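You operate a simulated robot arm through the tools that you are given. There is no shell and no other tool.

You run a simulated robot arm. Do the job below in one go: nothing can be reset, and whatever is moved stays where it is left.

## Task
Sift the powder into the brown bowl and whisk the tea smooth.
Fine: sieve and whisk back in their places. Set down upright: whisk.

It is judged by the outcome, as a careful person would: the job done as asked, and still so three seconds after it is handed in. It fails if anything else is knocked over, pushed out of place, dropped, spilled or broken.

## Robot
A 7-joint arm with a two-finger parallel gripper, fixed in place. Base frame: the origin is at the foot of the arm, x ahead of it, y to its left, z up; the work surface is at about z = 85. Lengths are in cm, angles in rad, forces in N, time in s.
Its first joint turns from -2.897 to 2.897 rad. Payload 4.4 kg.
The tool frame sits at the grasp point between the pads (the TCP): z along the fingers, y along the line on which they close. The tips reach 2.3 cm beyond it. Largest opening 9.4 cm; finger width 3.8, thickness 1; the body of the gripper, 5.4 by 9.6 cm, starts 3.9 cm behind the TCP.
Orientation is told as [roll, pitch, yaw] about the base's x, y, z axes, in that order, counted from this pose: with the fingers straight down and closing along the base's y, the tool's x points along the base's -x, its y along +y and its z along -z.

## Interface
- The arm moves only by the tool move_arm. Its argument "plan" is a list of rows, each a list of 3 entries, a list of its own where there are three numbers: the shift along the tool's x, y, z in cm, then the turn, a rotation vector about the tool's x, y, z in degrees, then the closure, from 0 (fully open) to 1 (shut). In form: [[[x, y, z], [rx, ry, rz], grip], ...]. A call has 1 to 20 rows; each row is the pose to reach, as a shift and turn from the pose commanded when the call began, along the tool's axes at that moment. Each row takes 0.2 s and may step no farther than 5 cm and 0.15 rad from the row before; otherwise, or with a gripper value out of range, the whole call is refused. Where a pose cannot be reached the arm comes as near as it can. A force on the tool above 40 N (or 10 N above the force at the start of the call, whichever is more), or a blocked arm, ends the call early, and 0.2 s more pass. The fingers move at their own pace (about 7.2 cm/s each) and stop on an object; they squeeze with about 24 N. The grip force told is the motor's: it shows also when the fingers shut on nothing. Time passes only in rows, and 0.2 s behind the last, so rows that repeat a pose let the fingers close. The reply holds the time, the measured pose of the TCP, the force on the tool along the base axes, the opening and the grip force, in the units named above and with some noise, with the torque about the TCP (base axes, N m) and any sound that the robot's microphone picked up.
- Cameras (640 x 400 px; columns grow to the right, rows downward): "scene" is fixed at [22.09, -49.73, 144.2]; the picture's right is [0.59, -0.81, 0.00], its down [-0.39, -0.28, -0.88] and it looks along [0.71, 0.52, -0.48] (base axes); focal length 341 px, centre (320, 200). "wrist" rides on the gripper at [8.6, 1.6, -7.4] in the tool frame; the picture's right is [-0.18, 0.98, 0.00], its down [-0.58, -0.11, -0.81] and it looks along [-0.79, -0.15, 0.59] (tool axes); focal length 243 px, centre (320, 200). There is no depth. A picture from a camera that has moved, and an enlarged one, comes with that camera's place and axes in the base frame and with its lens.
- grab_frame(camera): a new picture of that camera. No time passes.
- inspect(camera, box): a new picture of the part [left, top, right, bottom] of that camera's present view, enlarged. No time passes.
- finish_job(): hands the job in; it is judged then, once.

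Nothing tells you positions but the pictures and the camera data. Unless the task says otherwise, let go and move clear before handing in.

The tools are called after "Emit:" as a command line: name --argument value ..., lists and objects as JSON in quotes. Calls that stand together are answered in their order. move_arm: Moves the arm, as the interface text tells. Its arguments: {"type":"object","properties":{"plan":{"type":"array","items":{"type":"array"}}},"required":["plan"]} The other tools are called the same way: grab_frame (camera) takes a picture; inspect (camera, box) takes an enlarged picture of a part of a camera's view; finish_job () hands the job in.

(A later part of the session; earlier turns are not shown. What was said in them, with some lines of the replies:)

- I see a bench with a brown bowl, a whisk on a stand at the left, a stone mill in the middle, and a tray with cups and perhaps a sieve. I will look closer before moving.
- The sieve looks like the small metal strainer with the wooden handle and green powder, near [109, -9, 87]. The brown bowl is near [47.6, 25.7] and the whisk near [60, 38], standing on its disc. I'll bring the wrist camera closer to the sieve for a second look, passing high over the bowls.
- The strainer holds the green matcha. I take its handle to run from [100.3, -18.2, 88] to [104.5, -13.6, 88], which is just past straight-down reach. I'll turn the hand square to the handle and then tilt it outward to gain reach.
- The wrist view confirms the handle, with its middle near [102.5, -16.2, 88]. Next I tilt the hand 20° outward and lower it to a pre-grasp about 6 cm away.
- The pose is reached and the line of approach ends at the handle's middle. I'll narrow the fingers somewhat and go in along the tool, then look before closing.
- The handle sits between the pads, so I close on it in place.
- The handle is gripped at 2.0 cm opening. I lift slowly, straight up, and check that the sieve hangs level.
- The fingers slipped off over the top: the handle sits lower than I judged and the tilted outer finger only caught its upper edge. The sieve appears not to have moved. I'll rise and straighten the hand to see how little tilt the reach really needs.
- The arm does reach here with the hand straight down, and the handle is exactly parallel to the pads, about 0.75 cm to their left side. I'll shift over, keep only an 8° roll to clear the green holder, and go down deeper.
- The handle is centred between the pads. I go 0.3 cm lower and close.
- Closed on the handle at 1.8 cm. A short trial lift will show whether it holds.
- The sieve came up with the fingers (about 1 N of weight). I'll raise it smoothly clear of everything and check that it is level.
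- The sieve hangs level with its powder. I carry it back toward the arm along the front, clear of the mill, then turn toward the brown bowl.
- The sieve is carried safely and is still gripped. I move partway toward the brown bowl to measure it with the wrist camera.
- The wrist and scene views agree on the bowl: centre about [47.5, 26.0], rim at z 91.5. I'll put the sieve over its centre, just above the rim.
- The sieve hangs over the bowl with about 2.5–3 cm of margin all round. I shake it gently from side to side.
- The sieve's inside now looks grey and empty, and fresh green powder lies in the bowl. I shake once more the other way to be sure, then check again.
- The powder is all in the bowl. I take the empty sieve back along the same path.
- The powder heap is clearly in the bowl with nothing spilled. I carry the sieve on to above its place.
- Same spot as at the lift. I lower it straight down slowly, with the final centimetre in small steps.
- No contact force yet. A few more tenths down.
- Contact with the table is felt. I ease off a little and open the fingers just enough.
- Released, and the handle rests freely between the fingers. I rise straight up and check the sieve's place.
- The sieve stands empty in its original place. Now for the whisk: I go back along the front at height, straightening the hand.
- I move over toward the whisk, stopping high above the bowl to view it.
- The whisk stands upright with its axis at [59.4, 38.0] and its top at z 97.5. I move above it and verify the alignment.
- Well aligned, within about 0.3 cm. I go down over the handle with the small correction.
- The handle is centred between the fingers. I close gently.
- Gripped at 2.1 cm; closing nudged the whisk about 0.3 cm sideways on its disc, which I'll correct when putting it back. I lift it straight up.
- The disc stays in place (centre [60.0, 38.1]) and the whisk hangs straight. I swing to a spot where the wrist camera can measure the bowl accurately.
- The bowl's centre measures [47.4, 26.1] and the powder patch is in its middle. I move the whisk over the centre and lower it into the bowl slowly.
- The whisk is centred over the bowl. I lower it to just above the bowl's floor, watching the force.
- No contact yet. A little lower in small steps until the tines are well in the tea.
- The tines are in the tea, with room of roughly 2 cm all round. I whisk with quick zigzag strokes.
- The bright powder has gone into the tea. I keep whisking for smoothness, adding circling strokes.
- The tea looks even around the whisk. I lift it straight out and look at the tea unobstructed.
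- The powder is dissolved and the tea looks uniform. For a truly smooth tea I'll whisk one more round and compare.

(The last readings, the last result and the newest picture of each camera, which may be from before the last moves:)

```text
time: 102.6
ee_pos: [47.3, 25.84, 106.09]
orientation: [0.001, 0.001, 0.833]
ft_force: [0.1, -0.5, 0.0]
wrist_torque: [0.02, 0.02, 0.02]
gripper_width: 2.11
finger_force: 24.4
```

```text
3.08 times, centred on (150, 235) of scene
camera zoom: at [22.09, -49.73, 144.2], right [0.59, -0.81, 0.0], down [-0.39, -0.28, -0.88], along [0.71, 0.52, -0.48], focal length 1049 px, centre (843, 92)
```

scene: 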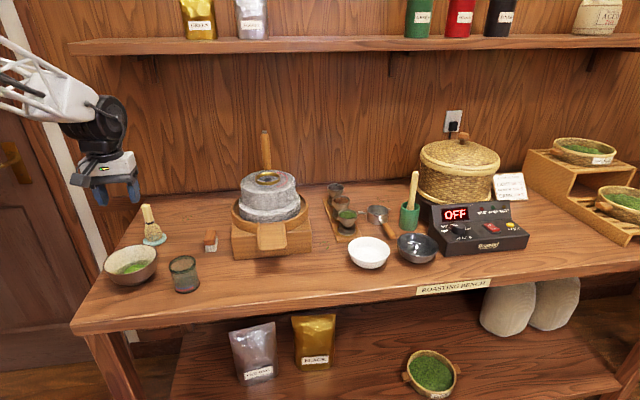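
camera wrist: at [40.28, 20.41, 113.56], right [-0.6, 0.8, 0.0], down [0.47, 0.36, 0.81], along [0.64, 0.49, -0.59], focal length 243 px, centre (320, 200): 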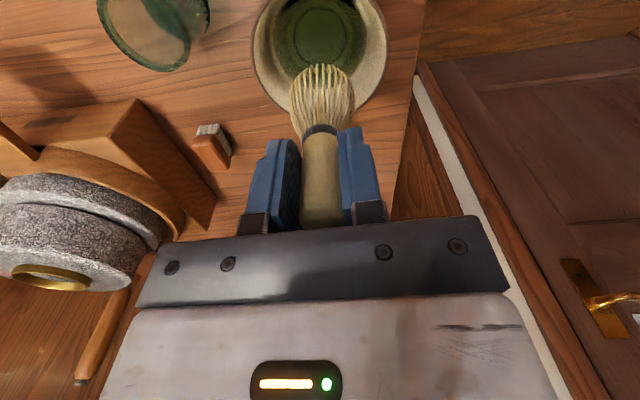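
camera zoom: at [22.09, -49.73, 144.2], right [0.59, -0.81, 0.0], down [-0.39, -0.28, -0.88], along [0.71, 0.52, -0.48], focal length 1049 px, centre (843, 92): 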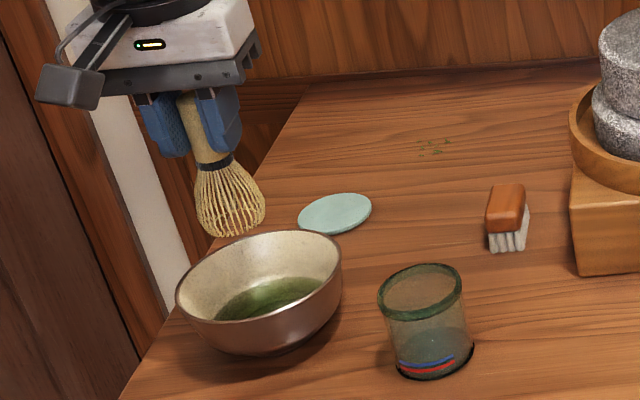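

No further change: the tea is fully mixed. I carry the whisk back over its disc.

Emit:
move_arm --plan '[[[-0.4, -0.02, 0], [0, 0, 0], 1], [[-1.6, -0.1, 0], [0, 0, 0], 1], [[-3.6, -0.22, 0], [0, 0, 0], 1], [[-6.2, -0.37, 0], [0, 0, 0], 1], [[-8.9, -0.53, 0], [0, 0, 0], 1], [[-11.6, -0.7, 0], [0, 0, 0], 1], [[-14.2, -0.85, 0], [0, 0, 0], 1], [[-16.2, -0.97, 0], [0, 0, 0], 1], [[-17.2, -1.03, 0], [0, 0, 0], 1], [[-17.48, -1.05, 0], [0, 0, 0], 1], [[-17.48, -1.05, 2], [0, 0, 0], 1], [[-17.48, -1.05, 4.5], [0, 0, 0], 1], [[-17.48, -1.05, 6.5], [0, 0, 0], 1], [[-17.48, -1.05, 7.3], [0, 0, 0], 1], [[-17.48, -1.05, 7.3], [0, 0, 0], 1]]'

Emit:
grab_frame --camera "wrist"

Emit:
inspect --camera "scene" --box '[90, 150, 200, 270]'

```text
time: 105.8
ee_pos: [60.03, 38.14, 98.77]
orientation: [0.0, 0.0, 0.832]
ft_force: [0.1, -0.5, 0.5]
wrist_torque: [-0.01, -0.01, 0.03]
gripper_width: 2.12
finger_force: 24.8
```

```text
taken
camera wrist: at [52.9, 32.71, 106.05], right [-0.6, 0.8, 0.0], down [0.47, 0.36, 0.81], along [0.64, 0.49, -0.59], focal length 243 px, centre (320, 200)
```

wrist: 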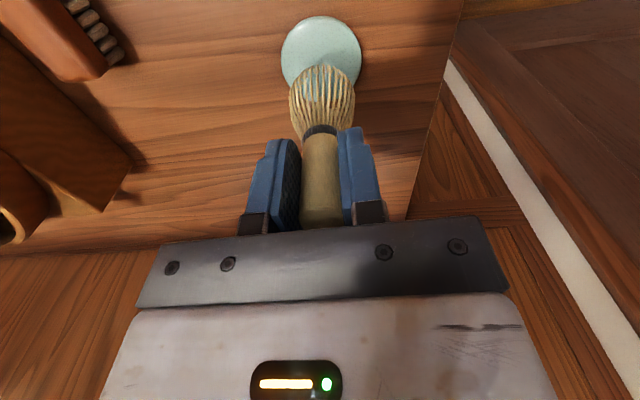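

```text
3.33 times, centred on (145, 210) of scene
camera zoom: at [22.09, -49.73, 144.2], right [0.59, -0.81, 0.0], down [-0.39, -0.28, -0.88], along [0.71, 0.52, -0.48], focal length 1137 px, centre (903, 167)
```

zoom: 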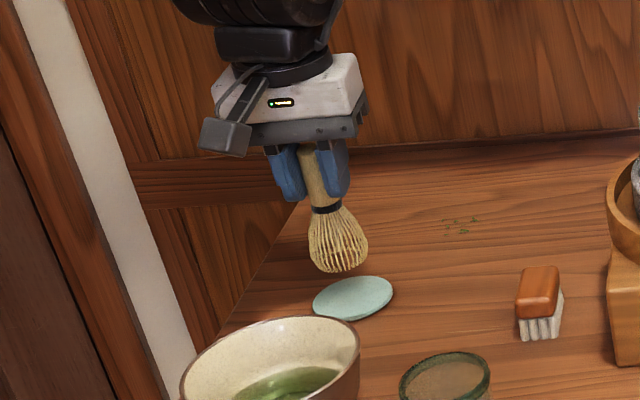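

The whisk is right over the disc's centre. I lower it slowly onto it.

Emit:
move_arm --plan '[[[0, 0, 0.8], [0, 0, 0], 1], [[0, 0, 1.8], [0, 0, 0], 1], [[0, 0, 2.7], [0, 0, 0], 1], [[0, 0, 3.3], [0, 0, 0], 1], [[0, 0, 3.6], [0, 0, 0], 1], [[0, 0, 3.75], [0, 0, 0], 1], [[0, 0, 3.85], [0, 0, 0], 1], [[0, 0, 3.85], [0, 0, 0], 1]]'

Emit:
inspect --camera "scene" --box '[110, 190, 190, 260]'

```text
time: 107.6
ee_pos: [60.06, 38.08, 95.1]
orientation: [0.0, -0.002, 0.831]
ft_force: [3.0, 2.2, 21.8]
wrist_torque: [0.29, -0.24, -0.01]
gripper_width: 2.06
finger_force: 24.0
```

```text
5.71 times, centred on (150, 225) of scene
camera zoom: at [22.09, -49.73, 144.2], right [0.59, -0.81, 0.0], down [-0.39, -0.28, -0.88], along [0.71, 0.52, -0.48], focal length 1948 px, centre (1291, 57)
```

zoom: 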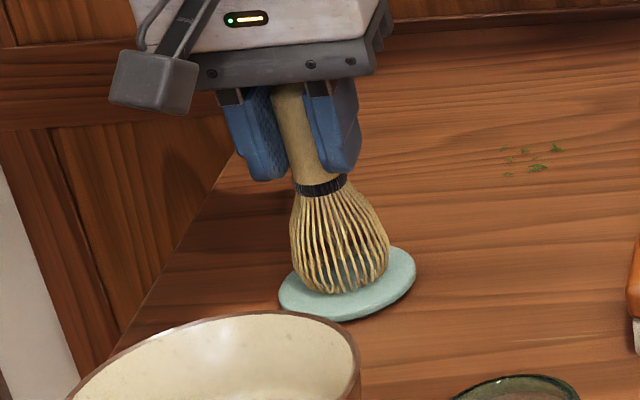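

It is on the disc and pressing. I ease up until the force is small before opening.

Emit:
move_arm --plan '[[[0, 0, -0.1], [0, 0, 0], 1], [[0, 0, -0.18], [0, 0, 0], 1], [[0, 0, -0.18], [0, 0, 0], 1]]'

```text
time: 108.4
ee_pos: [59.95, 38.12, 95.07]
orientation: [0.0, 0.0, 0.831]
ft_force: [0.8, -2.1, 4.0]
wrist_torque: [-0.18, 0.01, 0.04]
gripper_width: 2.09
finger_force: 23.8
```

Emit:
move_arm --plan '[[[0, 0, -0.03], [0, 0, 0], 0.78], [[0, 0, -0.03], [0, 0, 0], 0.74], [[0, 0, -0.03], [0, 0, 0], 0.68], [[0, 0, -0.03], [0, 0, 0], 0.6], [[0, 0, -0.03], [0, 0, 0], 0.5], [[0, 0, -0.03], [0, 0, 0], 0.4], [[0, 0, -0.03], [0, 0, 0], 0.4]]'

Emit:
grab_frame --camera "wrist"

Emit:
inspect --camera "scene" --box '[110, 190, 190, 260]'

```text
time: 110.0
ee_pos: [60.11, 38.06, 95.26]
orientation: [0.001, -0.002, 0.83]
ft_force: [-0.1, 0.0, 0.1]
wrist_torque: [0.02, -0.03, -0.02]
gripper_width: 5.62
finger_force: 0.0
```

```text
taken
camera wrist: at [52.94, 32.79, 102.57], right [-0.6, 0.8, 0.0], down [0.47, 0.36, 0.81], along [0.64, 0.49, -0.59], focal length 243 px, centre (320, 200)
```

wrist: 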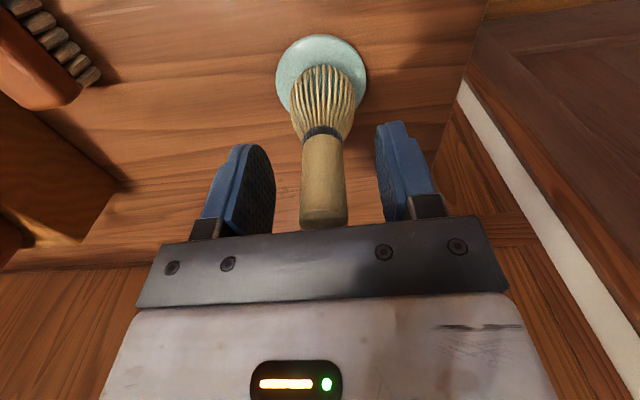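

```text
5.71 times, centred on (150, 225) of scene
camera zoom: at [22.09, -49.73, 144.2], right [0.59, -0.81, 0.0], down [-0.39, -0.28, -0.88], along [0.71, 0.52, -0.48], focal length 1948 px, centre (1291, 57)
```

zoom: 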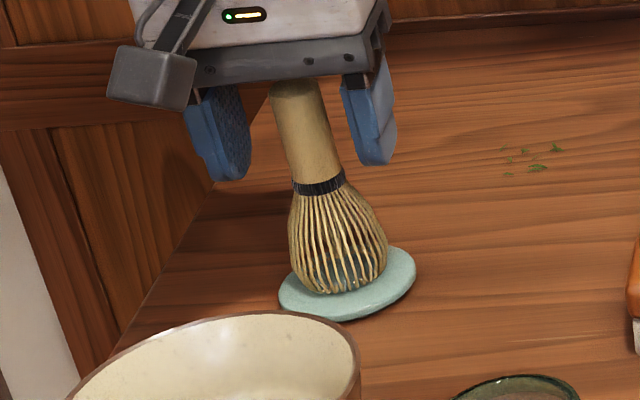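

The whisk stands upright on its disc by itself. I rise straight up and clear of it, then check the whole bench.

Emit:
move_arm --plan '[[[0, 0, -0.5], [0, 0, 0], 0.4], [[0, 0, -2], [0, 0, 0], 0.4], [[0, 0, -4.5], [0, 0, 0], 0.4], [[0, 0, -8], [0, 0, 0], 0.4], [[0, 0, -12], [0, 0, 0], 0.4], [[0, 0, -15], [0, 0, 0], 0.4], [[0, 0, -16], [0, 0, 0], 0.4], [[0, 0, -16], [0, 0, 0], 0.4]]'

Emit:
grab_frame --camera "scene"

Emit:
inspect --camera "scene" --box '[90, 190, 220, 300]'

Emit:
inspect --camera "scene" --box '[310, 160, 450, 280]'

```text
time: 111.8
ee_pos: [59.97, 37.98, 110.81]
orientation: [0.0, 0.002, 0.831]
ft_force: [-0.6, 0.5, -0.8]
wrist_torque: [-0.01, -0.04, -0.02]
gripper_width: 5.63
finger_force: 0.1
```

```text
taken
```

scene: 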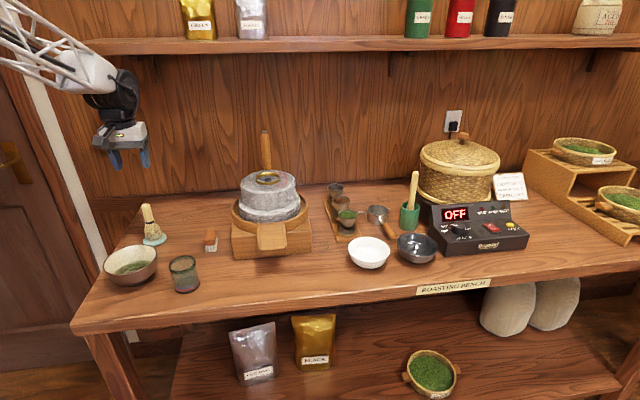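

```text
3.64 times, centred on (155, 245) of scene
camera zoom: at [22.09, -49.73, 144.2], right [0.59, -0.81, 0.0], down [-0.39, -0.28, -0.88], along [0.71, 0.52, -0.48], focal length 1240 px, centre (920, 36)
```

zoom: 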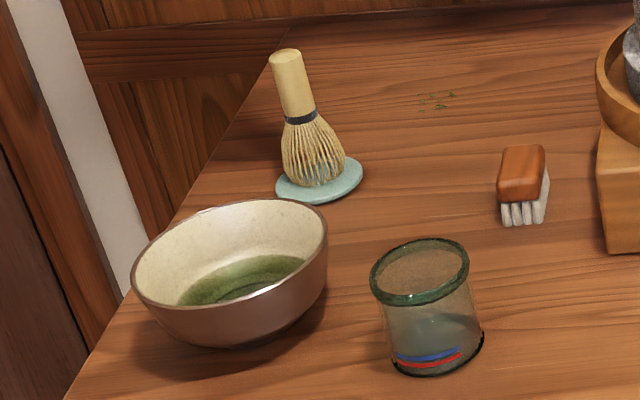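

```text
3.33 times, centred on (380, 220) of scene
camera zoom: at [22.09, -49.73, 144.2], right [0.59, -0.81, 0.0], down [-0.39, -0.28, -0.88], along [0.71, 0.52, -0.48], focal length 1137 px, centre (120, 133)
```

zoom: 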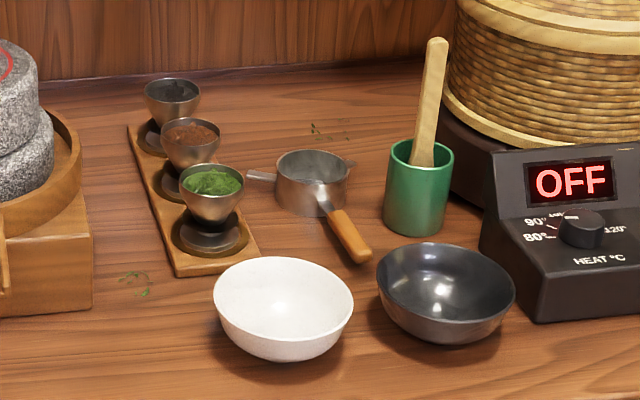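

The powder is sifted in and the tea looks evenly whisked. The whisk stands upright on its disc, the empty sieve is back in its spot, nothing else has moved, and the arm is clear, so I hand the job in.

Emit:
finish_job

```text
The job is handed in.
```

The tea is made: the powder is sifted into the brown bowl and whisked in, and the job is handed in. At the last look the tea was an even green with no powder showing, and a second round of whisking changed nothing further.

- **Sieve:** it is empty and back in its original place, within a few millimetres. My first grip on its handle slipped off, but the sieve did not appear to move and nothing spilled.
- **Whisk:** it stands upright by itself on its disc, and the arm is clear of it.
- **Everything else:** nothing else on the bench looked moved, knocked over or spilled in the final pictures.
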